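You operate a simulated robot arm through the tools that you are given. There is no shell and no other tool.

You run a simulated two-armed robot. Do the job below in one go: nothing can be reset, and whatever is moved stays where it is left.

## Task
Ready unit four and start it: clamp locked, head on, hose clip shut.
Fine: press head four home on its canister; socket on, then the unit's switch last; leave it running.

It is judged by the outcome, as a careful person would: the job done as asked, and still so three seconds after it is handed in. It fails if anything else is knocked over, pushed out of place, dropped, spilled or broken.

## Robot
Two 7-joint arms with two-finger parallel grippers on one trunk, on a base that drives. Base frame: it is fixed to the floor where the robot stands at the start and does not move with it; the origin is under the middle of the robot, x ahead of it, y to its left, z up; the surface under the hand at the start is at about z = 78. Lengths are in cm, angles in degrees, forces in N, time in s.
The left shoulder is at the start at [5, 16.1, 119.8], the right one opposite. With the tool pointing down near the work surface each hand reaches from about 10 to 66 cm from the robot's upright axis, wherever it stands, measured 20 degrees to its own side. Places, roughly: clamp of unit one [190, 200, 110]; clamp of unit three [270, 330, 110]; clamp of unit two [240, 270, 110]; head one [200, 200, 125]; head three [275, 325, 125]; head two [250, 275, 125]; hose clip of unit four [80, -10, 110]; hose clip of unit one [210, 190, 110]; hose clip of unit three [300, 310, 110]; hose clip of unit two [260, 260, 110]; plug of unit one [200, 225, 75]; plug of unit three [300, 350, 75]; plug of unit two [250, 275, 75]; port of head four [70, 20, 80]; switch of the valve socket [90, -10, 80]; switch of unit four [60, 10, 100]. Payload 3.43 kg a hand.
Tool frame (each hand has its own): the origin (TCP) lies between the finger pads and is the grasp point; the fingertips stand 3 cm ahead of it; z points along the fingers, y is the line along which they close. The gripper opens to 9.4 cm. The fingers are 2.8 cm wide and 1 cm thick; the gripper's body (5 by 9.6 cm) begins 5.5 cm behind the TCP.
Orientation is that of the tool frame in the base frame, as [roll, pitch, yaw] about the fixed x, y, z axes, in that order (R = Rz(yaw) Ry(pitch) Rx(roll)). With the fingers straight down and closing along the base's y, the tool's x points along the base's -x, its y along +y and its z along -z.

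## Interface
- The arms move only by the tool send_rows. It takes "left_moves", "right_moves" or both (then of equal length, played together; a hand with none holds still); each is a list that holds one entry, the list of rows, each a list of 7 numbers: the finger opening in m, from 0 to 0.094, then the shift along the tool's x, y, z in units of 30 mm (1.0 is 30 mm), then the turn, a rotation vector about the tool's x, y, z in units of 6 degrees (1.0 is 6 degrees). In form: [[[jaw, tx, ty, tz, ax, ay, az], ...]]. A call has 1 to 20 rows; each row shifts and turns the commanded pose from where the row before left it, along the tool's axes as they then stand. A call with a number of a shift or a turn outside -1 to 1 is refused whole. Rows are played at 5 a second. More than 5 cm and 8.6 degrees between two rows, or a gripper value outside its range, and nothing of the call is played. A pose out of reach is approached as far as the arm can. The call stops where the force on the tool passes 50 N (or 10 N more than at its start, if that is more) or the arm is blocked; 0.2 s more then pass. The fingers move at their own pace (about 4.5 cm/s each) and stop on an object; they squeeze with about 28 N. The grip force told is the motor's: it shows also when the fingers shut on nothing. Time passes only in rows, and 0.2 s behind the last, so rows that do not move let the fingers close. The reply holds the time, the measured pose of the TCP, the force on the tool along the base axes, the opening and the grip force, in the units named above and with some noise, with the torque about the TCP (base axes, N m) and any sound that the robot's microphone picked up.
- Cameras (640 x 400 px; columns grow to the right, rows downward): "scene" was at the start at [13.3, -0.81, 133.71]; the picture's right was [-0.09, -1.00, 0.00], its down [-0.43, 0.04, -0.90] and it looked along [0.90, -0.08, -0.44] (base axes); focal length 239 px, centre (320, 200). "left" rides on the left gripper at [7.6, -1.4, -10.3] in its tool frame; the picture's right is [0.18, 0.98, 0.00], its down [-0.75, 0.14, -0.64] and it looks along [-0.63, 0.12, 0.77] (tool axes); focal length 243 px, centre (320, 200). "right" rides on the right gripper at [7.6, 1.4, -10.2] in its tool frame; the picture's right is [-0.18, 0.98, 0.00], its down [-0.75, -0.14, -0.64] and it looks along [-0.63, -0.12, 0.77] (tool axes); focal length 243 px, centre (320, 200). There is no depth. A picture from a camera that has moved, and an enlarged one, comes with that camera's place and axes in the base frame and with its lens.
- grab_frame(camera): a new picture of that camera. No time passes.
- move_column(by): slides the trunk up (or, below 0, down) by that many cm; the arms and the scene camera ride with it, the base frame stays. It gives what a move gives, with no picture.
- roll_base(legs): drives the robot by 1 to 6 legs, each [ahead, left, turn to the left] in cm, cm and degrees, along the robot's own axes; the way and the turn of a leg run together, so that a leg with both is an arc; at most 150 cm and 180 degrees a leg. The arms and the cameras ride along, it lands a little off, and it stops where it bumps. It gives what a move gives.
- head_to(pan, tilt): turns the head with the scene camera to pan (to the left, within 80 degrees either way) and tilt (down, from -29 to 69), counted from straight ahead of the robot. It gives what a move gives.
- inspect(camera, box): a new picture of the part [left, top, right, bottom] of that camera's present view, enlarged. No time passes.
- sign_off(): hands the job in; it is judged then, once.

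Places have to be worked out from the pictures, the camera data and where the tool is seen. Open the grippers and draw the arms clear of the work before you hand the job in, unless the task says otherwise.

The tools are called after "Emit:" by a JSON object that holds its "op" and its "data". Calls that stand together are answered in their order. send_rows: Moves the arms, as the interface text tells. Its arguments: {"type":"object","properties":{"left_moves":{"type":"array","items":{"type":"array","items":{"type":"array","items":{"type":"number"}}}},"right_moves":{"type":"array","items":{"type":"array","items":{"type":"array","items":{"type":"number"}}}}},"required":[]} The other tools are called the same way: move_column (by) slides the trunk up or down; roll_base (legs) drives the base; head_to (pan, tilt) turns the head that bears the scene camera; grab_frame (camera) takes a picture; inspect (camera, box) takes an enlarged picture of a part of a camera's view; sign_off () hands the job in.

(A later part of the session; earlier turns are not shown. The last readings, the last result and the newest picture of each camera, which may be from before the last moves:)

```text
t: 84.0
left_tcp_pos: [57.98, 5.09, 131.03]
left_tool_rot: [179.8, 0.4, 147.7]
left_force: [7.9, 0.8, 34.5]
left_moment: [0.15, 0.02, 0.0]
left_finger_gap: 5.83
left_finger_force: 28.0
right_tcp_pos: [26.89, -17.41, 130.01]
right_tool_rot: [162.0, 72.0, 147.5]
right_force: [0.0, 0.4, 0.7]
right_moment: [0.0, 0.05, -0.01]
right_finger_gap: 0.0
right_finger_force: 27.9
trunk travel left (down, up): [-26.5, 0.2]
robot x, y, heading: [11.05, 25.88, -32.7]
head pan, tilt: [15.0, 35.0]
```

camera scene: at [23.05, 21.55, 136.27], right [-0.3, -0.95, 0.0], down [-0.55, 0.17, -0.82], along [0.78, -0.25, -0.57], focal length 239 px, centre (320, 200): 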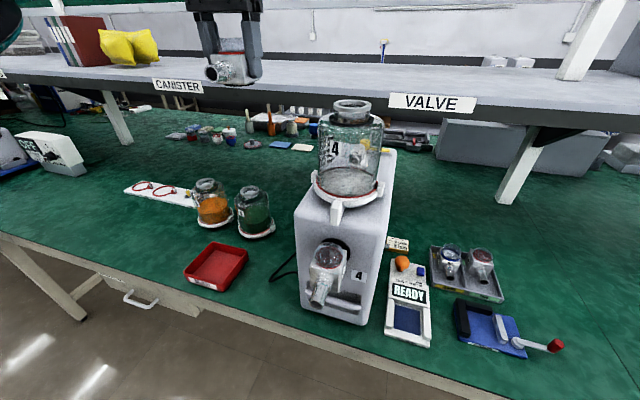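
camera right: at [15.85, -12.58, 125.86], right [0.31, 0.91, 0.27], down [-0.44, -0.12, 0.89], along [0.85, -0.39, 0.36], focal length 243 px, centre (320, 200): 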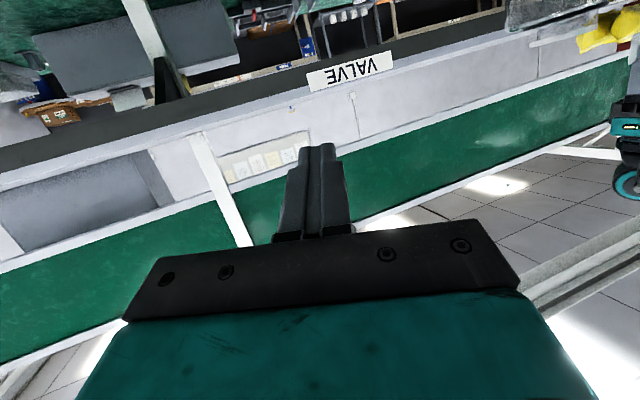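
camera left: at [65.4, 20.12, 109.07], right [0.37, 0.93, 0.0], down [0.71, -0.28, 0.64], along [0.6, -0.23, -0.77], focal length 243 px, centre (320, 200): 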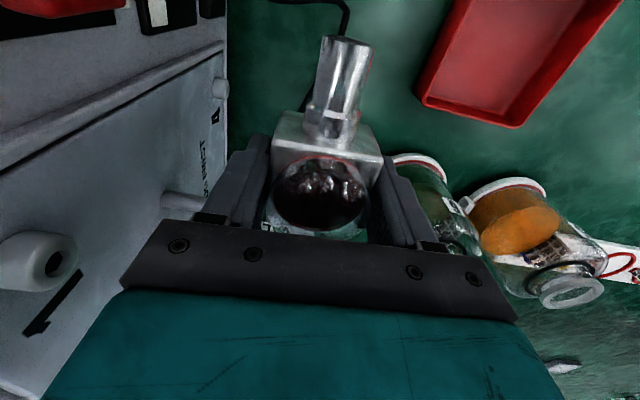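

Not sinking yet at 35 N. I check alignment at higher zoom before pressing harder.

Emit:
{"op": "inspect", "data": {"camera": "right", "box": [520, 10, 620, 70]}}

Emit:
{"op": "inspect", "data": {"camera": "scene", "box": [325, 90, 385, 130]}}

```text
6.40 times, centred on (570, 40) of right
camera zoom: at [15.66, -12.43, 125.94], right [0.31, 0.91, 0.27], down [-0.44, -0.12, 0.89], along [0.85, -0.39, 0.36], focal length 1553 px, centre (-1280, 1224)
```

zoom: 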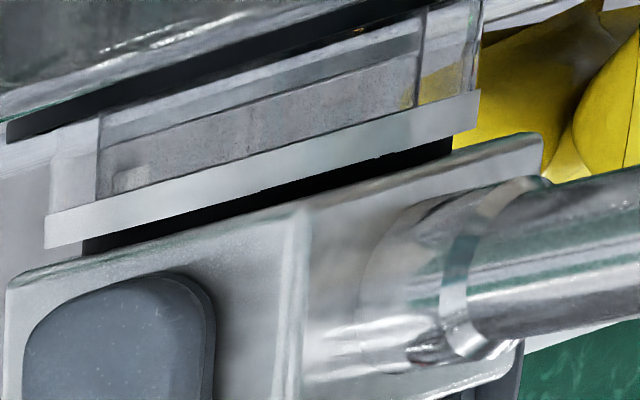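

```text
10.00 times, centred on (355, 110) of scene
camera zoom: at [22.88, 21.71, 136.31], right [-0.3, -0.95, 0.0], down [-0.55, 0.17, -0.82], along [0.78, -0.25, -0.57], focal length 2391 px, centre (-30, 1100)
```

zoom: 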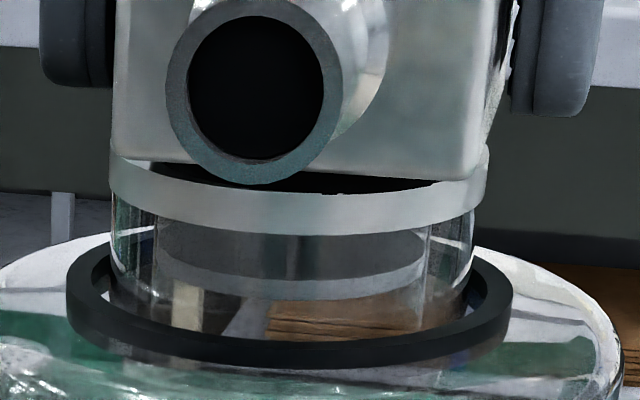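

The spigot sits ~1 mm too far left by both views. I lift slightly, shift 0.14 cm right, and press again.

Emit:
{"op": "send_rows", "data": {"left_moves": [[[0.03, 0, 0, -0.16, 0, 0, 0], [0.03, -0.01, -0.05, 0, 0, 0, 0], [0.03, 0, 0, 0.08, 0, 0, 0], [0.03, 0, 0, 0.08, 0, 0, 0], [0.03, 0, 0, 0.05, 0, 0, 0], [0.03, 0, 0, 0.03, 0, 0, 0], [0.03, 0, 0, 0, 0, 0, 0]]]}}

Emit:
{"op": "inspect", "data": {"camera": "right", "box": [520, 10, 620, 70]}}

```text
t: 85.6
left_tcp_pos: [57.79, 4.87, 130.63]
left_tool_rot: [180.0, 0.4, 147.8]
left_force: [6.4, 0.2, 37.2]
left_moment: [0.04, -0.05, 0.08]
left_finger_gap: 5.84
left_finger_force: 27.6
right_tcp_pos: [26.87, -17.49, 130.14]
right_tool_rot: [162.0, 72.1, 147.5]
right_force: [0.9, -0.1, -0.3]
right_moment: [0.0, -0.01, 0.0]
right_finger_gap: 0.0
right_finger_force: 28.1
trunk travel left (down, up): [-26.5, 0.2]
robot x, y, heading: [10.65, 26.45, -32.4]
head pan, tilt: [15.0, 35.0]
```

```text
6.40 times, centred on (570, 40) of right
camera zoom: at [15.6, -12.43, 125.94], right [0.31, 0.91, 0.27], down [-0.44, -0.12, 0.89], along [0.84, -0.39, 0.36], focal length 1553 px, centre (-1280, 1224)
```

zoom: 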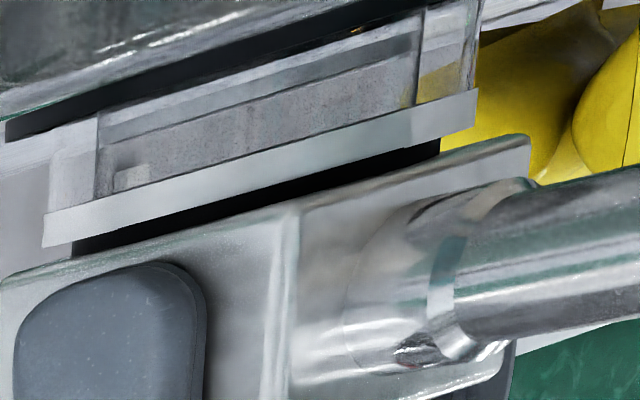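

Aligned now. I press harder, up to near the 50 N limit.

Emit:
{"op": "send_rows", "data": {"left_moves": [[[0.03, 0, 0, 0.03, 0, 0, 0], [0.03, 0, 0, 0.03, 0, 0, 0], [0.03, 0, 0, 0.03, 0, 0, 0], [0.03, 0, 0, 0, 0, 0, 0]]]}}

Emit:
{"op": "inspect", "data": {"camera": "right", "box": [520, 10, 620, 70]}}

Emit:
{"op": "inspect", "data": {"camera": "scene", "box": [310, 70, 400, 130]}}

```text
t: 86.6
left_tcp_pos: [57.74, 4.91, 130.46]
left_tool_rot: [179.9, 0.6, 147.7]
left_force: [3.4, 3.0, 37.4]
left_moment: [0.12, 0.05, 0.02]
left_finger_gap: 5.82
left_finger_force: 28.1
right_tcp_pos: [26.81, -17.43, 130.08]
right_tool_rot: [162.0, 72.1, 147.5]
right_force: [-0.2, -0.4, 0.1]
right_moment: [0.02, 0.0, 0.05]
right_finger_gap: 0.0
right_finger_force: 27.8
trunk travel left (down, up): [-26.5, 0.2]
robot x, y, heading: [11.24, 26.44, -32.8]
head pan, tilt: [15.0, 35.0]
```

```text
6.40 times, centred on (570, 40) of right
camera zoom: at [15.56, -12.4, 125.95], right [0.31, 0.91, 0.27], down [-0.44, -0.11, 0.89], along [0.84, -0.39, 0.37], focal length 1553 px, centre (-1280, 1224)
```

zoom: 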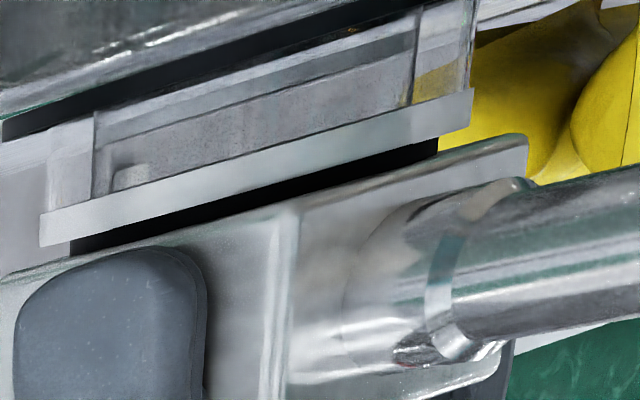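

```text
6.67 times, centred on (355, 100) of scene
camera zoom: at [22.77, 21.75, 136.32], right [-0.3, -0.95, 0.0], down [-0.54, 0.17, -0.82], along [0.78, -0.25, -0.57], focal length 1594 px, centre (87, 867)
```

zoom: 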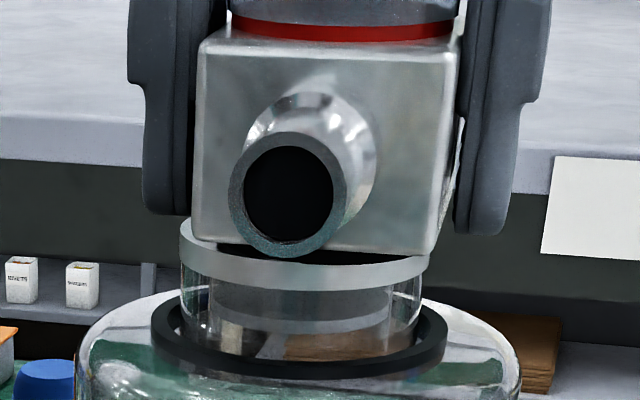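

Still not sinking noticeably. I relieve the pressure and look again at unit one's seated head to see what "home" looks like.

Emit:
{"op": "send_rows", "data": {"left_moves": [[[0.03, 0, 0, -0.1, 0, 0, 0], [0.03, 0, 0, 0, 0, 0, 0]]]}}

Emit:
{"op": "head_to", "data": {"pan": 75, "tilt": 5}}

Emit:
{"op": "grab_frame", "data": {"camera": "scene"}}

```text
t: 87.2
left_tcp_pos: [57.86, 4.96, 130.44]
left_tool_rot: [179.8, 0.3, 147.7]
left_force: [-2.3, 6.0, 21.1]
left_moment: [-0.37, -0.23, 0.05]
left_finger_gap: 5.86
left_finger_force: 27.7
right_tcp_pos: [26.9, -17.33, 129.99]
right_tool_rot: [162.1, 72.1, 147.5]
right_force: [0.7, 0.2, -0.6]
right_moment: [-0.01, -0.03, -0.01]
right_finger_gap: 0.0
right_finger_force: 27.7
trunk travel left (down, up): [-26.5, 0.2]
robot x, y, heading: [11.13, 26.58, -32.8]
head pan, tilt: [15.0, 35.0]
```

```text
t: 88.5
left_tcp_pos: [57.88, 4.77, 130.46]
left_tool_rot: [179.9, 0.2, 147.7]
left_force: [-2.5, 6.6, 18.8]
left_moment: [-0.13, -0.07, -0.01]
left_finger_gap: 5.83
left_finger_force: 28.4
right_tcp_pos: [26.87, -17.51, 130.07]
right_tool_rot: [162.1, 72.1, 147.5]
right_force: [0.0, 0.5, -0.1]
right_moment: [-0.01, 0.01, -0.01]
right_finger_gap: 0.0
right_finger_force: 28.4
trunk travel left (down, up): [-26.5, 0.2]
robot x, y, heading: [11.06, 26.31, -32.7]
head pan, tilt: [75.0, 5.0]
```

```text
taken
camera scene: at [21.19, 30.58, 141.11], right [0.67, -0.74, 0.0], down [-0.06, -0.06, -1.0], along [0.74, 0.67, -0.09], focal length 239 px, centre (320, 200)
```

scene: 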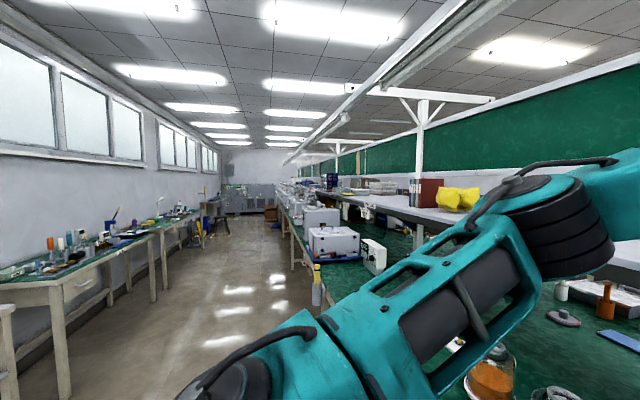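

Emit:
{"op": "inspect", "data": {"camera": "scene", "box": [305, 183, 335, 210]}}

Emit:
{"op": "inspect", "data": {"camera": "scene", "box": [314, 186, 328, 196]}}

Emit:
{"op": "inspect", "data": {"camera": "right", "box": [520, 10, 620, 70]}}

```text
14.81 times, centred on (320, 196) of scene
camera zoom: at [21.19, 30.58, 141.11], right [0.67, -0.74, 0.0], down [-0.06, -0.06, -1.0], along [0.74, 0.67, -0.09], focal length 3542 px, centre (320, 252)
```

zoom: 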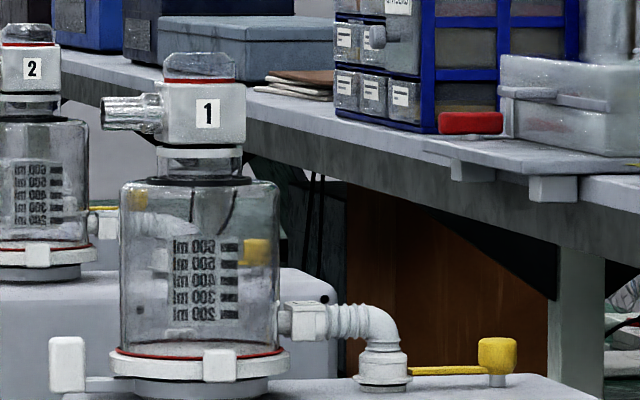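

```text
16.00 times, centred on (321, 191) of scene
camera zoom: at [21.19, 30.58, 141.11], right [0.67, -0.74, 0.0], down [-0.06, -0.06, -1.0], along [0.74, 0.67, -0.09], focal length 3826 px, centre (304, 344)
```

zoom: 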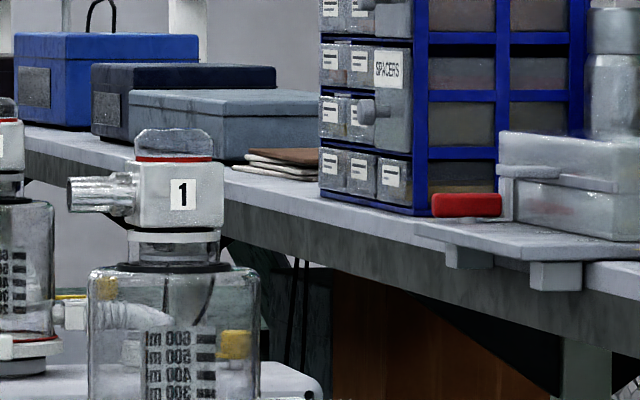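

```text
6.40 times, centred on (570, 40) of right
camera zoom: at [15.59, -12.41, 125.94], right [0.31, 0.91, 0.27], down [-0.44, -0.11, 0.89], along [0.84, -0.39, 0.36], focal length 1553 px, centre (-1280, 1224)
```

zoom: 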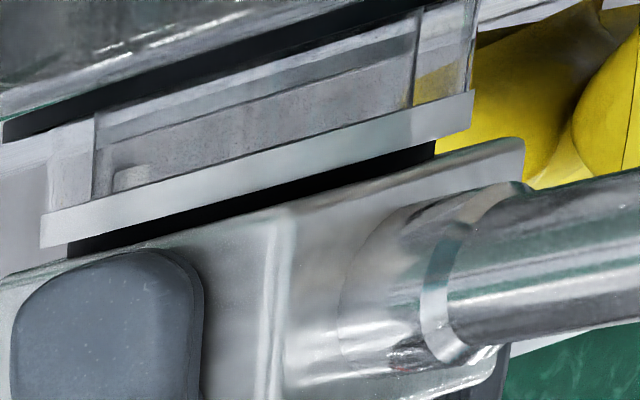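

Unit one's seated head shows only a very thin line between block and ring. My fingers slid down about 0.5 cm on the block, so the grip limits the press to ~40 N. I look at the present seating from the scene camera.

Emit:
{"op": "head_to", "data": {"pan": 15, "tilt": 25}}

Emit:
{"op": "inspect", "data": {"camera": "scene", "box": [310, 120, 400, 190]}}

Emit:
{"op": "inspect", "data": {"camera": "right", "box": [560, 10, 620, 50]}}

```text
t: 89.8
left_tcp_pos: [57.89, 4.76, 130.37]
left_tool_rot: [180.0, 0.2, 147.7]
left_force: [-3.7, 5.1, 19.9]
left_moment: [-0.14, -0.05, 0.01]
left_finger_gap: 5.81
left_finger_force: 28.3
right_tcp_pos: [26.91, -17.49, 130.02]
right_tool_rot: [162.0, 72.2, 147.6]
right_force: [0.0, 1.0, 0.0]
right_moment: [-0.03, -0.01, 0.05]
right_finger_gap: 0.0
right_finger_force: 28.1
trunk travel left (down, up): [-26.5, 0.2]
robot x, y, heading: [11.34, 26.44, -32.6]
head pan, tilt: [15.0, 25.0]
```

```text
5.71 times, centred on (355, 155) of scene
camera zoom: at [23.2, 21.59, 137.89], right [-0.3, -0.95, 0.0], down [-0.4, 0.13, -0.91], along [0.87, -0.27, -0.42], focal length 1366 px, centre (120, 457)
```

zoom: 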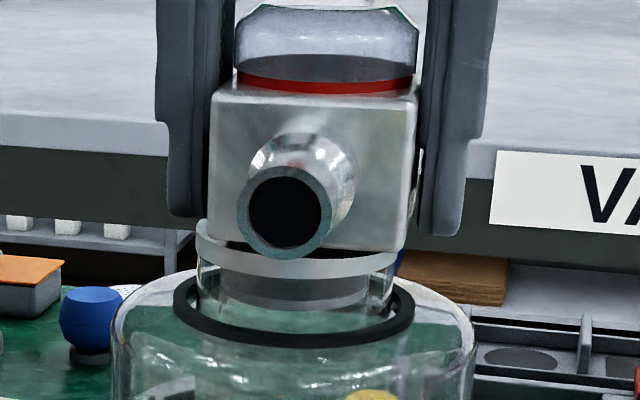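

```text
10.00 times, centred on (590, 30) of right
camera zoom: at [15.6, -12.43, 125.94], right [0.31, 0.91, 0.27], down [-0.44, -0.12, 0.89], along [0.84, -0.39, 0.36], focal length 2426 px, centre (-2380, 1900)
```

zoom: 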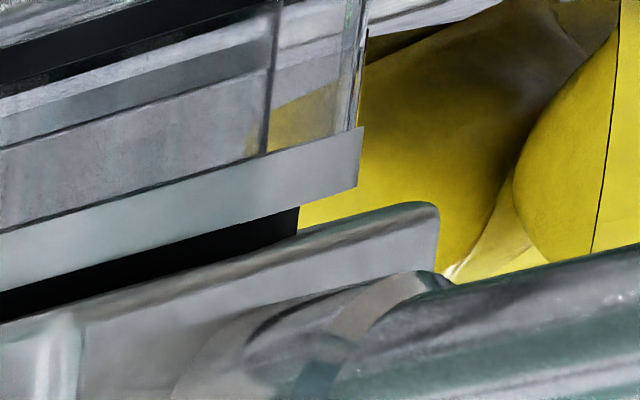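

The disc still stands ~0.4 cm proud, and comparing both views the head has crept ~0.3 cm right. I lift slightly, re-centre (to TCP ≈[58.2,5.0]) and lower to light contact.

Emit:
{"op": "send_rows", "data": {"left_moves": [[[0.03, 0, 0, -0.15, 0, 0, 0], [0.03, -0.045, 0.117, 0, 0, 0, 0], [0.03, 0, 0, 0, 0, 0, 0]]]}}

Emit:
{"op": "inspect", "data": {"camera": "scene", "box": [320, 130, 390, 180]}}

Emit:
{"op": "inspect", "data": {"camera": "right", "box": [520, 10, 620, 70]}}

```text
t: 90.6
left_tcp_pos: [58.43, 4.94, 130.59]
left_tool_rot: [179.9, -0.1, 147.7]
left_force: [0.3, 0.5, -2.1]
left_moment: [0.02, 0.02, 0.01]
left_finger_gap: 5.83
left_finger_force: 28.3
right_tcp_pos: [27.1, -17.66, 129.88]
right_tool_rot: [161.8, 71.8, 147.4]
right_force: [0.2, 0.0, 0.2]
right_moment: [0.02, 0.02, 0.02]
right_finger_gap: 0.02
right_finger_force: 27.8
trunk travel left (down, up): [-26.5, 0.2]
robot x, y, heading: [10.85, 26.18, -32.6]
head pan, tilt: [15.0, 25.0]
```

```text
8.00 times, centred on (355, 155) of scene
camera zoom: at [23.43, 21.4, 137.84], right [-0.3, -0.95, 0.0], down [-0.4, 0.13, -0.91], along [0.86, -0.27, -0.42], focal length 1913 px, centre (40, 560)
```

zoom: 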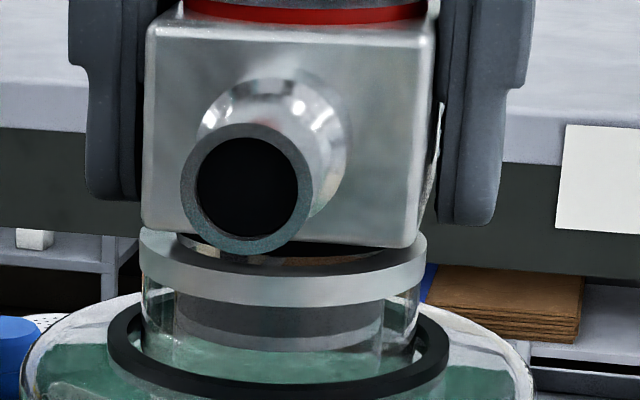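

```text
6.40 times, centred on (570, 40) of right
camera zoom: at [15.8, -12.6, 125.84], right [0.31, 0.91, 0.27], down [-0.44, -0.12, 0.89], along [0.85, -0.39, 0.36], focal length 1553 px, centre (-1280, 1224)
```

zoom: 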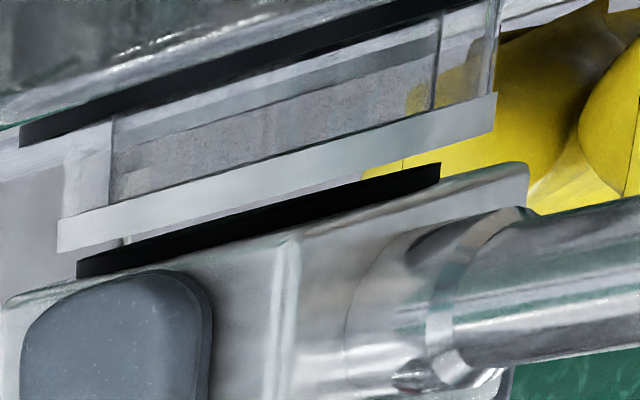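

With pressure off the robot springs forward a little, which explains the creep. I centre again (0.29 back) and come down to light contact.

Emit:
{"op": "send_rows", "data": {"left_moves": [[[0.03, 0.097, 0.017, 0, 0, 0, 0], [0.03, 0, 0, 0.08, 0, 0, 0], [0.03, 0, 0, 0.04, 0, 0, 0], [0.03, 0, 0, 0, 0, 0, 0]]]}}

Emit:
{"op": "inspect", "data": {"camera": "scene", "box": [320, 130, 390, 180]}}

Emit:
{"op": "inspect", "data": {"camera": "right", "box": [520, 10, 620, 70]}}

```text
t: 91.6
left_tcp_pos: [58.08, 5.11, 130.45]
left_tool_rot: [179.9, 0.2, 147.8]
left_force: [1.6, 0.1, 3.3]
left_moment: [-0.22, -0.13, 0.04]
left_finger_gap: 5.82
left_finger_force: 28.3
right_tcp_pos: [27.12, -17.57, 130.01]
right_tool_rot: [161.9, 71.9, 147.4]
right_force: [-0.1, 0.1, -0.3]
right_moment: [0.03, -0.02, -0.02]
right_finger_gap: 0.0
right_finger_force: 28.2
trunk travel left (down, up): [-26.5, 0.2]
robot x, y, heading: [11.12, 26.16, -32.4]
head pan, tilt: [15.0, 25.0]
```

```text
8.00 times, centred on (355, 155) of scene
camera zoom: at [23.41, 21.43, 137.86], right [-0.3, -0.95, 0.0], down [-0.4, 0.13, -0.91], along [0.86, -0.27, -0.42], focal length 1913 px, centre (40, 560)
```

zoom: 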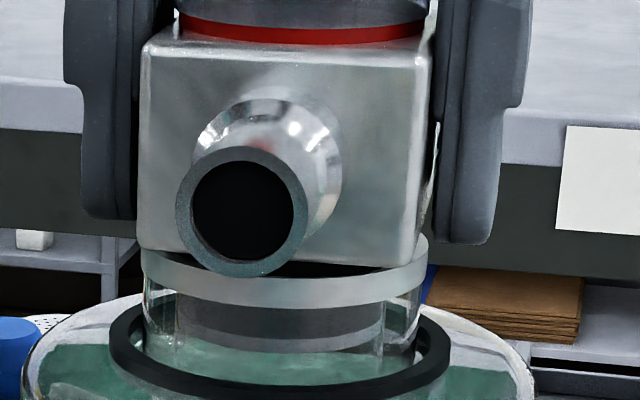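

```text
6.40 times, centred on (570, 40) of right
camera zoom: at [15.79, -12.57, 125.88], right [0.31, 0.91, 0.27], down [-0.44, -0.12, 0.89], along [0.85, -0.39, 0.36], focal length 1553 px, centre (-1280, 1224)
```

zoom: 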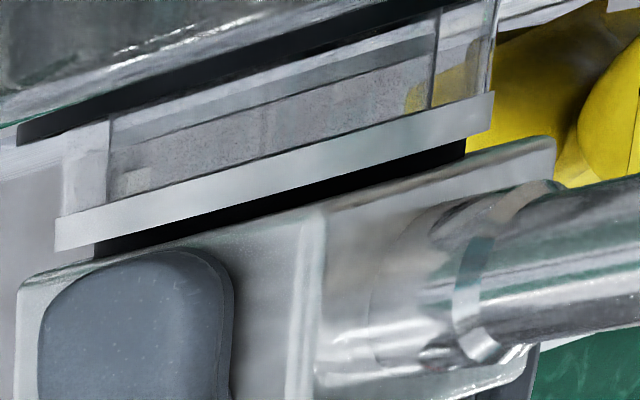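

Light contact at ~6 N; views say it should go ~0.2 cm forward. I nudge forward in small steps under light load and see whether it drops in.

Emit:
{"op": "send_rows", "data": {"left_moves": [[[0.03, -0.035, 0.01, 0.01, 0, 0, 0], [0.03, -0.035, 0.01, 0.02, 0, 0, 0], [0.03, 0, 0, 0.02, 0, 0, 0], [0.03, 0, 0, 0, 0, 0, 0]]]}}

Emit:
{"op": "inspect", "data": {"camera": "scene", "box": [320, 130, 390, 180]}}

Emit:
{"op": "inspect", "data": {"camera": "right", "box": [520, 10, 620, 70]}}

```text
t: 92.6
left_tcp_pos: [58.27, 5.06, 130.45]
left_tool_rot: [179.9, 0.3, 147.6]
left_force: [-3.3, 2.3, 15.0]
left_moment: [-0.01, 0.18, -0.05]
left_finger_gap: 5.81
left_finger_force: 27.6
right_tcp_pos: [26.87, -17.37, 130.03]
right_tool_rot: [161.8, 72.1, 147.4]
right_force: [0.5, 0.4, 0.6]
right_moment: [0.02, 0.0, 0.04]
right_finger_gap: 0.01
right_finger_force: 27.8
trunk travel left (down, up): [-26.5, 0.2]
robot x, y, heading: [11.57, 26.56, -32.6]
head pan, tilt: [15.0, 25.0]
```

```text
8.00 times, centred on (355, 155) of scene
camera zoom: at [23.22, 21.53, 137.89], right [-0.3, -0.95, 0.0], down [-0.4, 0.13, -0.91], along [0.86, -0.27, -0.42], focal length 1913 px, centre (40, 560)
```

zoom: 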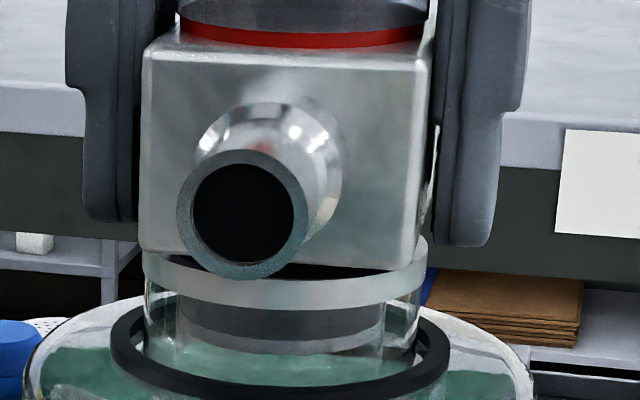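

```text
6.40 times, centred on (570, 40) of right
camera zoom: at [15.62, -12.48, 125.93], right [0.31, 0.91, 0.27], down [-0.44, -0.12, 0.89], along [0.84, -0.39, 0.36], focal length 1553 px, centre (-1280, 1224)
```

zoom: 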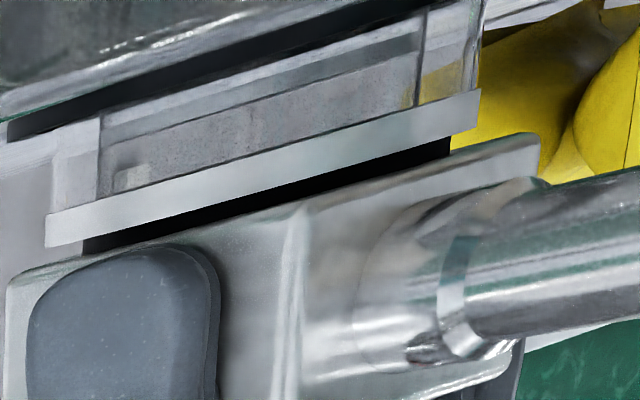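

The views show it centred within 1–2 mm; the spigot just needs more force than my finger friction can give. I unload, release the head onto the neck, and will then press its top with the palm, fingers open wide astride the neck.

Emit:
{"op": "send_rows", "data": {"left_moves": [[[0.03, 0, 0, -0.05, 0, 0, 0], [0.03, 0, 0, 0, 0, 0, 0], [0.094, 0, 0, 0, 0, 0, 0], [0.094, 0, 0, 0, 0, 0, 0], [0.094, 0, 0, 0, 0, 0, 0], [0.094, 0, 0, 0, 0, 0, 0]]]}}

Emit:
{"op": "inspect", "data": {"camera": "scene", "box": [310, 110, 400, 180]}}

Emit:
{"op": "inspect", "data": {"camera": "right", "box": [520, 10, 640, 90]}}

```text
t: 94.0
left_tcp_pos: [58.25, 4.99, 130.29]
left_tool_rot: [179.8, 0.1, 147.7]
left_force: [-0.4, -0.2, 1.0]
left_moment: [0.02, 0.01, -0.02]
left_finger_gap: 9.43
left_finger_force: 0.1
right_tcp_pos: [27.07, -17.56, 129.9]
right_tool_rot: [161.9, 71.8, 147.4]
right_force: [0.9, -0.7, 0.4]
right_moment: [-0.01, -0.03, 0.02]
right_finger_gap: 0.0
right_finger_force: 27.6
trunk travel left (down, up): [-26.5, 0.2]
robot x, y, heading: [11.29, 26.48, -32.5]
head pan, tilt: [15.0, 25.0]
```

```text
5.71 times, centred on (355, 145) of scene
camera zoom: at [23.41, 21.42, 137.85], right [-0.3, -0.95, 0.0], down [-0.4, 0.13, -0.91], along [0.86, -0.27, -0.42], focal length 1366 px, centre (120, 514)
```

zoom: 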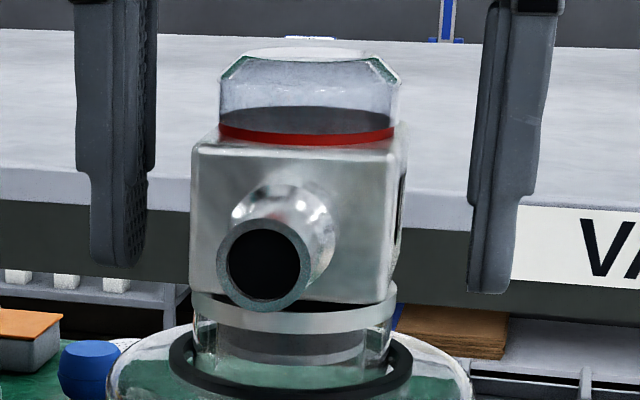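

```text
5.00 times, centred on (580, 50) of right
camera zoom: at [15.79, -12.58, 125.86], right [0.31, 0.91, 0.27], down [-0.44, -0.12, 0.89], along [0.85, -0.39, 0.36], focal length 1213 px, centre (-980, 950)
```

zoom: 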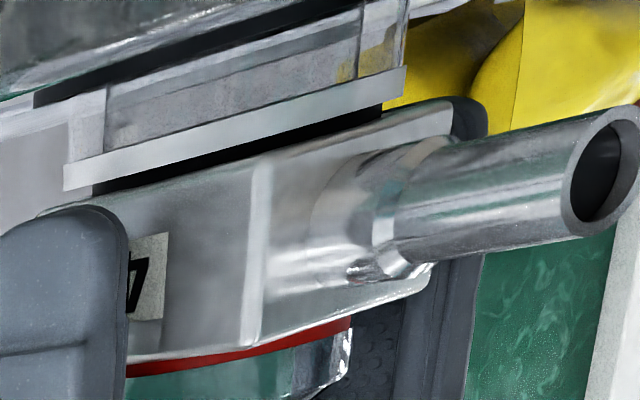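

The head rests level and centred on the neck, fingers clear on both sides. I lower the palm toward the dome.

Emit:
{"op": "send_rows", "data": {"left_moves": [[[0.094, 0, 0, 0.2, 0, 0, 0], [0.094, 0, 0, 0.2, 0, 0, 0], [0.094, 0, 0, 0, 0, 0, 0]]]}}

Emit:
{"op": "inspect", "data": {"camera": "scene", "box": [300, 90, 410, 180]}}

Emit:
{"op": "grab_frame", "data": {"camera": "right"}}

```text
t: 94.8
left_tcp_pos: [58.35, 5.13, 128.96]
left_tool_rot: [179.7, 0.1, 147.8]
left_force: [0.6, 0.3, -0.2]
left_moment: [0.05, -0.01, 0.02]
left_finger_gap: 9.38
left_finger_force: 0.2
right_tcp_pos: [27.05, -17.51, 129.94]
right_tool_rot: [161.9, 71.9, 147.4]
right_force: [-0.2, 0.1, 0.0]
right_moment: [0.0, 0.0, 0.02]
right_finger_gap: 0.0
right_finger_force: 27.9
trunk travel left (down, up): [-26.5, 0.2]
robot x, y, heading: [11.34, 26.26, -32.5]
head pan, tilt: [15.0, 25.0]
```

```text
4.44 times, centred on (355, 135) of scene
camera zoom: at [23.4, 21.43, 137.86], right [-0.3, -0.95, 0.0], down [-0.4, 0.13, -0.91], along [0.86, -0.27, -0.42], focal length 1063 px, centre (164, 489)
```

zoom: 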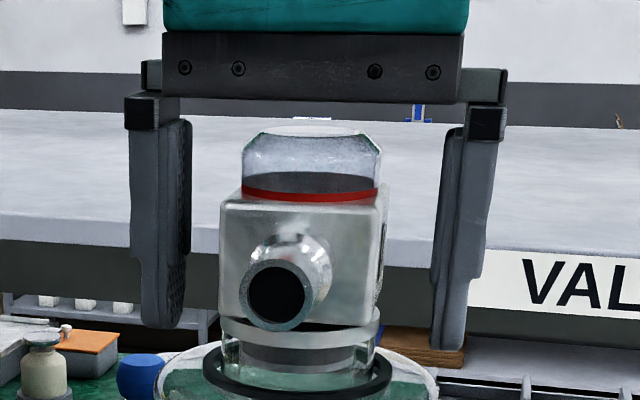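

```text
taken
camera right: at [15.78, -12.57, 125.87], right [0.31, 0.91, 0.27], down [-0.44, -0.12, 0.89], along [0.85, -0.39, 0.36], focal length 243 px, centre (320, 200)
```

right: 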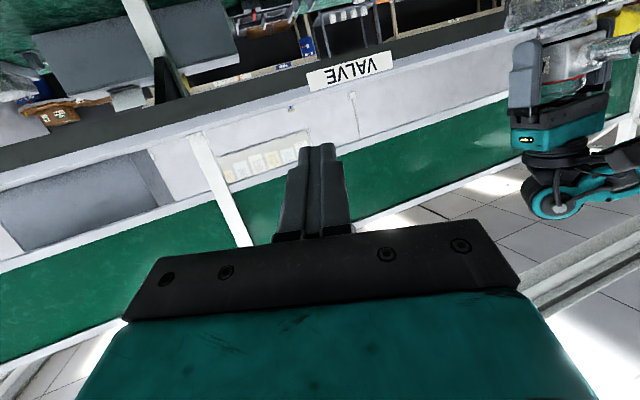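

About 1 cm remains to the dome and fingertips stay ~1 cm above the canister shoulder. I lower on and press with small steps.

Emit:
{"op": "send_rows", "data": {"left_moves": [[[0.094, 0, 0, 0.15, 0, 0, 0], [0.094, 0, 0, 0.12, 0, 0, 0], [0.094, 0, 0, 0.05, 0, 0, 0], [0.094, 0, 0, 0, 0, 0, 0]]]}}

Emit:
{"op": "inspect", "data": {"camera": "scene", "box": [300, 90, 410, 180]}}

```text
t: 95.8
left_tcp_pos: [58.41, 4.99, 128.13]
left_tool_rot: [179.8, -0.1, 147.7]
left_force: [-0.4, 0.1, -0.3]
left_moment: [0.0, 0.01, -0.01]
left_finger_gap: 9.4
left_finger_force: 0.1
right_tcp_pos: [27.01, -17.63, 129.94]
right_tool_rot: [162.0, 72.0, 147.4]
right_force: [-0.9, 0.9, -0.1]
right_moment: [0.0, -0.03, 0.0]
right_finger_gap: 0.0
right_finger_force: 27.6
trunk travel left (down, up): [-26.5, 0.2]
robot x, y, heading: [10.99, 26.69, -32.5]
head pan, tilt: [15.0, 25.0]
```

```text
4.44 times, centred on (355, 135) of scene
camera zoom: at [23.41, 21.43, 137.85], right [-0.3, -0.95, 0.0], down [-0.4, 0.13, -0.91], along [0.86, -0.27, -0.42], focal length 1063 px, centre (164, 489)
```

zoom: 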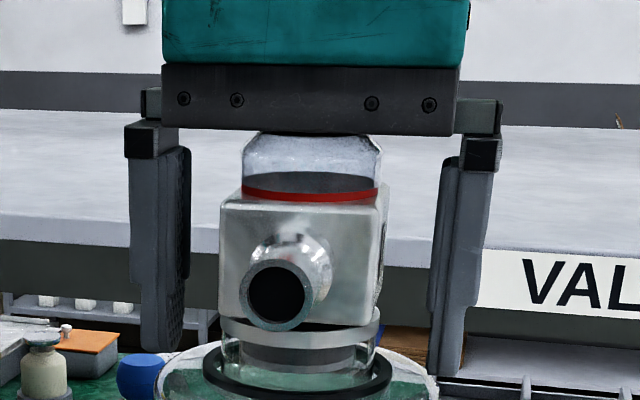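

Palm is just at the dome. I press in millimetre steps.

Emit:
{"op": "send_rows", "data": {"left_moves": [[[0.094, 0, 0, 0.04, 0, 0, 0], [0.094, 0, 0, 0.04, 0, 0, 0], [0.094, 0, 0, 0.04, 0, 0, 0], [0.094, 0, 0, 0.04, 0, 0, 0], [0.094, 0, 0, 0, 0, 0, 0]]]}}

Emit:
{"op": "inspect", "data": {"camera": "right", "box": [520, 10, 620, 70]}}

```text
t: 97.0
left_tcp_pos: [58.35, 4.88, 127.82]
left_tool_rot: [179.9, 0.2, 147.9]
left_force: [3.6, -1.2, 20.2]
left_moment: [0.01, 0.24, 0.04]
left_finger_gap: 9.38
left_finger_force: 0.1
right_tcp_pos: [26.95, -17.55, 129.99]
right_tool_rot: [161.9, 72.0, 147.4]
right_force: [-0.3, -0.3, 0.1]
right_moment: [-0.01, 0.01, 0.01]
right_finger_gap: 0.0
right_finger_force: 28.3
trunk travel left (down, up): [-26.5, 0.2]
robot x, y, heading: [11.25, 26.54, -32.5]
head pan, tilt: [15.0, 25.0]
```

```text
6.40 times, centred on (570, 40) of right
camera zoom: at [15.7, -12.54, 125.91], right [0.31, 0.91, 0.27], down [-0.44, -0.12, 0.89], along [0.85, -0.39, 0.36], focal length 1553 px, centre (-1280, 1224)
```

zoom: 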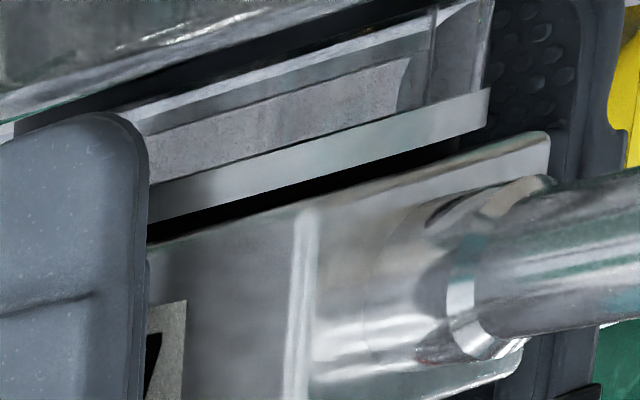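

20 N on the dome, no sinking yet. I press on toward 45 N, compensating the lean a little.

Emit:
{"op": "send_rows", "data": {"left_moves": [[[0.094, -0.015, 0, 0.04, 0, 0, 0], [0.094, -0.015, 0, 0.04, 0, 0, 0], [0.094, -0.015, 0, 0.04, 0, 0, 0], [0.094, 0, 0, 0, 0, 0, 0]]]}}

Emit:
{"op": "inspect", "data": {"camera": "right", "box": [520, 10, 620, 70]}}

```text
t: 98.0
left_tcp_pos: [58.18, 5.16, 127.9]
left_tool_rot: [-179.9, 0.7, 147.9]
left_force: [9.3, -3.5, 44.4]
left_moment: [0.09, 0.58, 0.07]
left_finger_gap: 9.39
left_finger_force: 0.1
right_tcp_pos: [26.93, -17.47, 130.1]
right_tool_rot: [162.0, 72.0, 147.4]
right_force: [-1.0, -0.4, -0.5]
right_moment: [-0.02, 0.0, -0.03]
right_finger_gap: 0.01
right_finger_force: 28.0
trunk travel left (down, up): [-26.5, 0.2]
robot x, y, heading: [10.98, 26.56, -32.7]
head pan, tilt: [15.0, 25.0]
```

```text
6.40 times, centred on (570, 40) of right
camera zoom: at [15.62, -12.49, 125.93], right [0.31, 0.91, 0.27], down [-0.44, -0.12, 0.89], along [0.84, -0.39, 0.36], focal length 1553 px, centre (-1280, 1224)
```

zoom: 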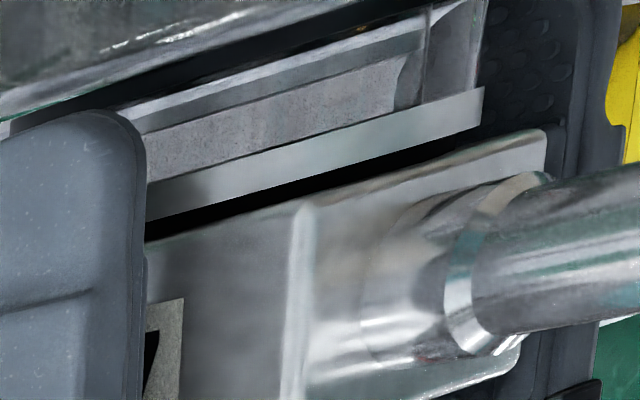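

At 44 N it still shows the disc. I ease off and look more carefully at the seated heads of the other units for comparison.

Emit:
{"op": "send_rows", "data": {"left_moves": [[[0.094, 0, 0, -0.1, 0, 0, 0], [0.094, 0, 0, -0.1, 0, 0, 0]]]}}

Emit:
{"op": "head_to", "data": {"pan": 78, "tilt": 4}}

Emit:
{"op": "grab_frame", "data": {"camera": "scene"}}

```text
t: 98.6
left_tcp_pos: [58.11, 5.09, 127.78]
left_tool_rot: [179.7, 0.0, 147.6]
left_force: [-0.1, 4.3, 16.8]
left_moment: [-0.22, 0.02, -0.01]
left_finger_gap: 9.39
left_finger_force: 0.0
right_tcp_pos: [26.96, -17.39, 130.05]
right_tool_rot: [162.0, 72.0, 147.4]
right_force: [1.0, -0.4, -0.7]
right_moment: [0.01, 0.0, -0.01]
right_finger_gap: 0.0
right_finger_force: 27.8
trunk travel left (down, up): [-26.5, 0.2]
robot x, y, heading: [11.45, 26.49, -32.5]
head pan, tilt: [15.0, 25.0]
```

```text
t: 100.0
left_tcp_pos: [58.18, 5.05, 127.88]
left_tool_rot: [179.8, 0.1, 147.7]
left_force: [-2.4, 0.7, 4.1]
left_moment: [-0.12, -0.13, -0.04]
left_finger_gap: 9.44
left_finger_force: 0.0
right_tcp_pos: [26.99, -17.45, 129.95]
right_tool_rot: [161.9, 72.1, 147.4]
right_force: [-0.1, 0.7, -0.2]
right_moment: [0.01, 0.03, -0.02]
right_finger_gap: 0.0
right_finger_force: 28.1
trunk travel left (down, up): [-26.5, 0.2]
robot x, y, heading: [11.22, 26.52, -32.6]
head pan, tilt: [78.0, 4.0]
```

```text
taken
camera scene: at [20.95, 30.77, 141.26], right [0.71, -0.7, 0.0], down [-0.05, -0.05, -1.0], along [0.7, 0.71, -0.07], focal length 239 px, centre (320, 200)
```

scene: 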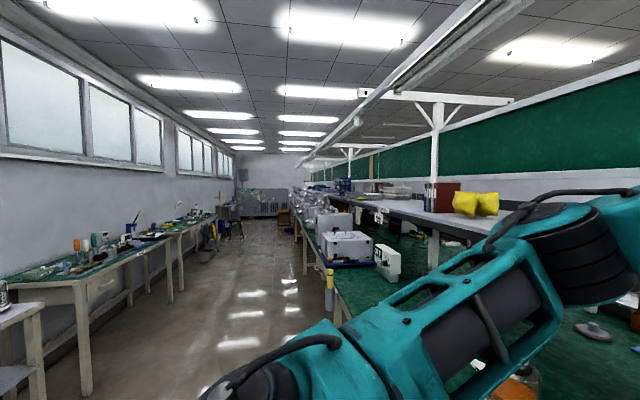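

Emit:
{"op": "inspect", "data": {"camera": "scene", "box": [322, 186, 346, 200]}}

Emit:
{"op": "inspect", "data": {"camera": "scene", "box": [312, 190, 336, 205]}}

```text
16.00 times, centred on (334, 193) of scene
camera zoom: at [20.95, 30.77, 141.26], right [0.71, -0.7, 0.0], down [-0.05, -0.05, -1.0], along [0.7, 0.71, -0.07], focal length 3826 px, centre (96, 312)
```

zoom: 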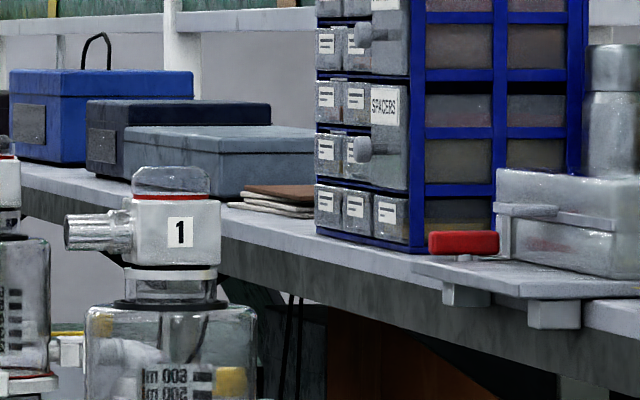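

```text
16.00 times, centred on (324, 198) of scene
camera zoom: at [20.95, 30.77, 141.26], right [0.71, -0.7, 0.0], down [-0.05, -0.05, -1.0], along [0.7, 0.71, -0.07], focal length 3826 px, centre (256, 240)
```

zoom: 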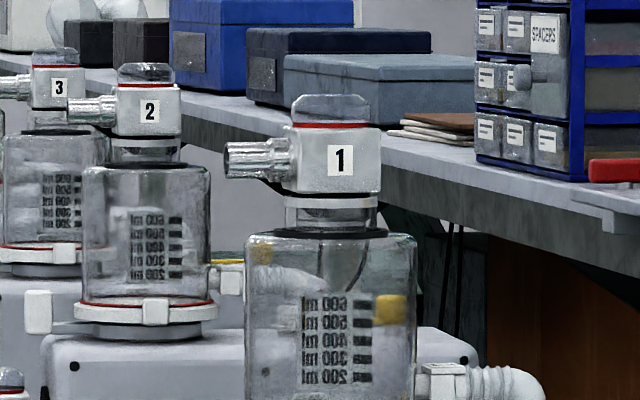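

Unit one shows a thin dark line too (≈0.3 cm), so home is only slightly deeper than mine. I look back at head four for alignment and yaw before pressing more.

Emit:
{"op": "head_to", "data": {"pan": 15, "tilt": 25}}

Emit:
{"op": "inspect", "data": {"camera": "scene", "box": [320, 130, 390, 180]}}

Emit:
{"op": "inspect", "data": {"camera": "right", "box": [520, 10, 620, 70]}}

```text
t: 101.3
left_tcp_pos: [58.42, 4.98, 127.93]
left_tool_rot: [179.8, -0.1, 147.8]
left_force: [-1.9, 0.7, 3.1]
left_moment: [-0.09, -0.07, -0.02]
left_finger_gap: 9.4
left_finger_force: 0.2
right_tcp_pos: [27.21, -17.45, 129.99]
right_tool_rot: [161.9, 71.9, 147.4]
right_force: [-1.3, 0.5, -0.2]
right_moment: [0.01, 0.01, 0.0]
right_finger_gap: 0.0
right_finger_force: 27.4
trunk travel left (down, up): [-26.5, 0.2]
robot x, y, heading: [10.9, 26.4, -32.7]
head pan, tilt: [15.0, 25.0]
```

```text
8.00 times, centred on (355, 155) of scene
camera zoom: at [23.36, 21.45, 137.86], right [-0.3, -0.95, 0.0], down [-0.4, 0.13, -0.91], along [0.86, -0.27, -0.42], focal length 1913 px, centre (40, 560)
```

zoom: 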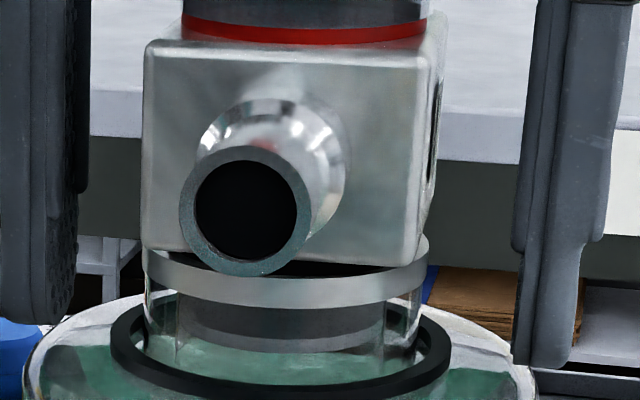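

```text
6.40 times, centred on (570, 40) of right
camera zoom: at [15.74, -12.56, 125.87], right [0.31, 0.91, 0.27], down [-0.44, -0.12, 0.89], along [0.85, -0.39, 0.36], focal length 1553 px, centre (-1280, 1224)
```

zoom: 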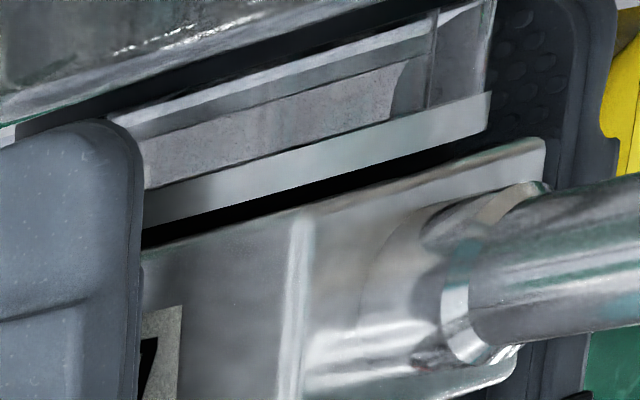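

Alignment is within a millimetre in both views now. I press again with the palm, stepping up further.

Emit:
{"op": "send_rows", "data": {"left_moves": [[[0.094, -0.01, 0.01, 0.06, 0, 0, 0], [0.094, -0.01, 0.01, 0.06, 0, 0, 0], [0.094, -0.01, 0, 0.05, 0, 0, 0], [0.094, -0.01, 0, 0.04, 0, 0, 0], [0.094, 0, 0, 0, 0, 0, 0]]]}}

Emit:
{"op": "send_rows", "data": {"left_moves": [[[0.094, -0.01, 0, 0.04, 0, 0, 0], [0.094, -0.01, 0, 0.03, 0, 0, 0], [0.094, 0, 0, 0, 0, 0, 0]]]}}

Emit:
{"op": "inspect", "data": {"camera": "right", "box": [520, 10, 620, 70]}}

Emit:
{"op": "inspect", "data": {"camera": "scene", "box": [320, 130, 390, 180]}}

```text
t: 102.5
left_tcp_pos: [58.29, 4.93, 127.8]
left_tool_rot: [-180.0, 0.5, 147.7]
left_force: [5.3, -6.1, 42.2]
left_moment: [0.32, 0.42, 0.03]
left_finger_gap: 9.42
left_finger_force: 0.0
right_tcp_pos: [26.79, -17.56, 130.09]
right_tool_rot: [161.8, 72.1, 147.3]
right_force: [1.0, 0.4, -0.5]
right_moment: [0.0, 0.04, -0.01]
right_finger_gap: 0.0
right_finger_force: 27.9
trunk travel left (down, up): [-26.5, 0.2]
robot x, y, heading: [10.85, 26.52, -32.8]
head pan, tilt: [15.0, 25.0]
```

```text
t: 103.3
left_tcp_pos: [58.44, 5.07, 127.8]
left_tool_rot: [-179.9, 0.7, 147.7]
left_force: [6.2, -4.6, 49.4]
left_moment: [0.22, 0.49, 0.03]
left_finger_gap: 9.38
left_finger_force: 0.1
right_tcp_pos: [26.71, -17.49, 130.13]
right_tool_rot: [161.8, 72.1, 147.3]
right_force: [-0.3, 0.3, 0.8]
right_moment: [-0.03, -0.01, 0.04]
right_finger_gap: 0.0
right_finger_force: 28.3
trunk travel left (down, up): [-26.5, 0.2]
robot x, y, heading: [11.2, 26.38, -32.3]
head pan, tilt: [15.0, 25.0]
```

```text
6.40 times, centred on (570, 40) of right
camera zoom: at [15.51, -12.48, 125.93], right [0.31, 0.91, 0.27], down [-0.44, -0.12, 0.89], along [0.84, -0.39, 0.37], focal length 1553 px, centre (-1280, 1224)
```

zoom: 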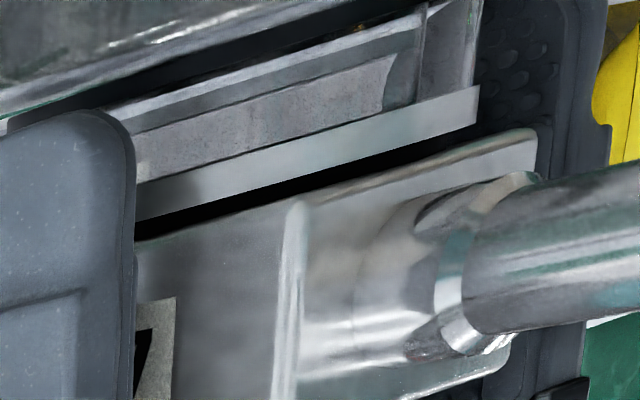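

```text
8.00 times, centred on (355, 155) of scene
camera zoom: at [23.1, 21.53, 137.91], right [-0.3, -0.95, 0.0], down [-0.4, 0.13, -0.91], along [0.87, -0.27, -0.42], focal length 1913 px, centre (40, 560)
```

zoom: 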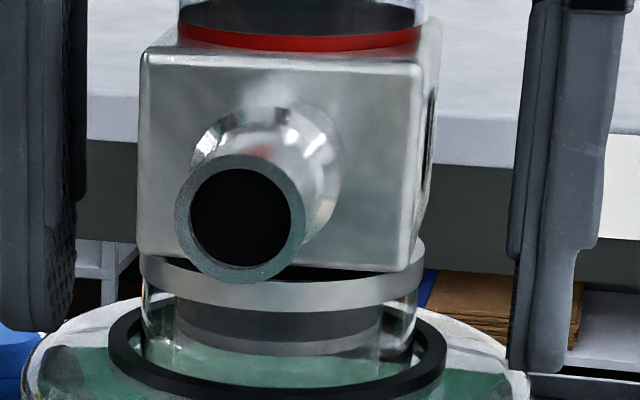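

It stays rigid at 50 N. Comparing proportions, unit one's seated head also shows nearly this gap, so it may be home. I'll raise the hand, grip the block lightly and test with a gentle upward pull whether it holds.

Emit:
{"op": "send_rows", "data": {"left_moves": [[[0.094, 0, 0, -0.2, 0, 0, 0], [0.094, 0.03, 0, -0.3, 0, 0, 0], [0.094, 0.03, 0, -0.4, 0, 0, 0], [0.094, 0, 0, 0, 0, 0, 0]]]}}

Emit:
{"op": "inspect", "data": {"camera": "right", "box": [520, 10, 620, 70]}}

Emit:
{"op": "inspect", "data": {"camera": "scene", "box": [310, 110, 400, 180]}}

```text
t: 104.3
left_tcp_pos: [58.62, 5.1, 129.63]
left_tool_rot: [179.9, -0.1, 147.7]
left_force: [0.8, 0.5, -0.2]
left_moment: [-0.02, -0.01, -0.02]
left_finger_gap: 9.38
left_finger_force: 0.0
right_tcp_pos: [27.14, -17.61, 129.93]
right_tool_rot: [162.0, 71.9, 147.4]
right_force: [0.1, -0.3, -0.1]
right_moment: [0.02, 0.0, 0.0]
right_finger_gap: 0.0
right_finger_force: 27.9
trunk travel left (down, up): [-26.5, 0.2]
robot x, y, heading: [11.1, 26.5, -32.4]
head pan, tilt: [15.0, 25.0]
```

```text
6.40 times, centred on (570, 40) of right
camera zoom: at [15.83, -12.59, 125.85], right [0.31, 0.91, 0.27], down [-0.44, -0.12, 0.89], along [0.85, -0.39, 0.36], focal length 1553 px, centre (-1280, 1224)
```

zoom: 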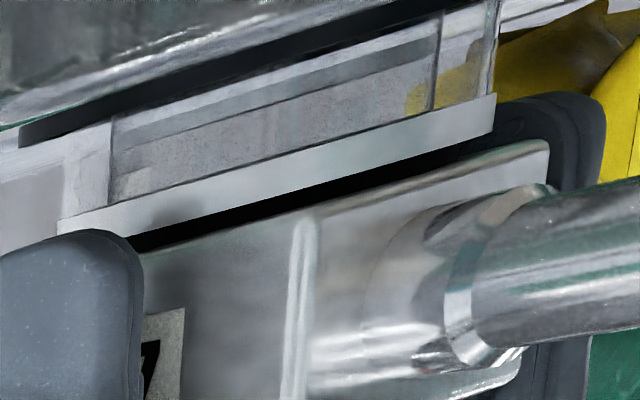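

```text
5.71 times, centred on (355, 145) of scene
camera zoom: at [23.45, 21.42, 137.84], right [-0.3, -0.95, 0.0], down [-0.4, 0.13, -0.91], along [0.86, -0.27, -0.42], focal length 1366 px, centre (120, 514)
```

zoom: 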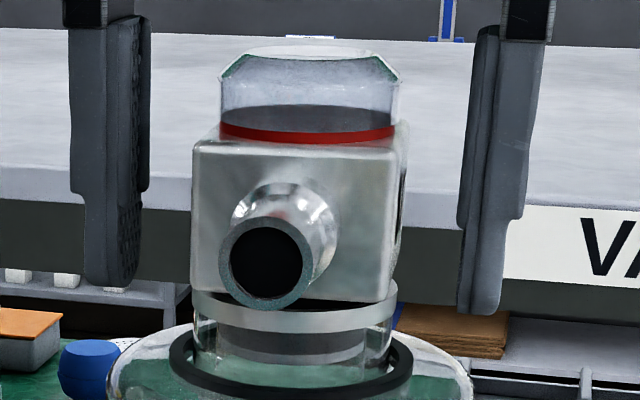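

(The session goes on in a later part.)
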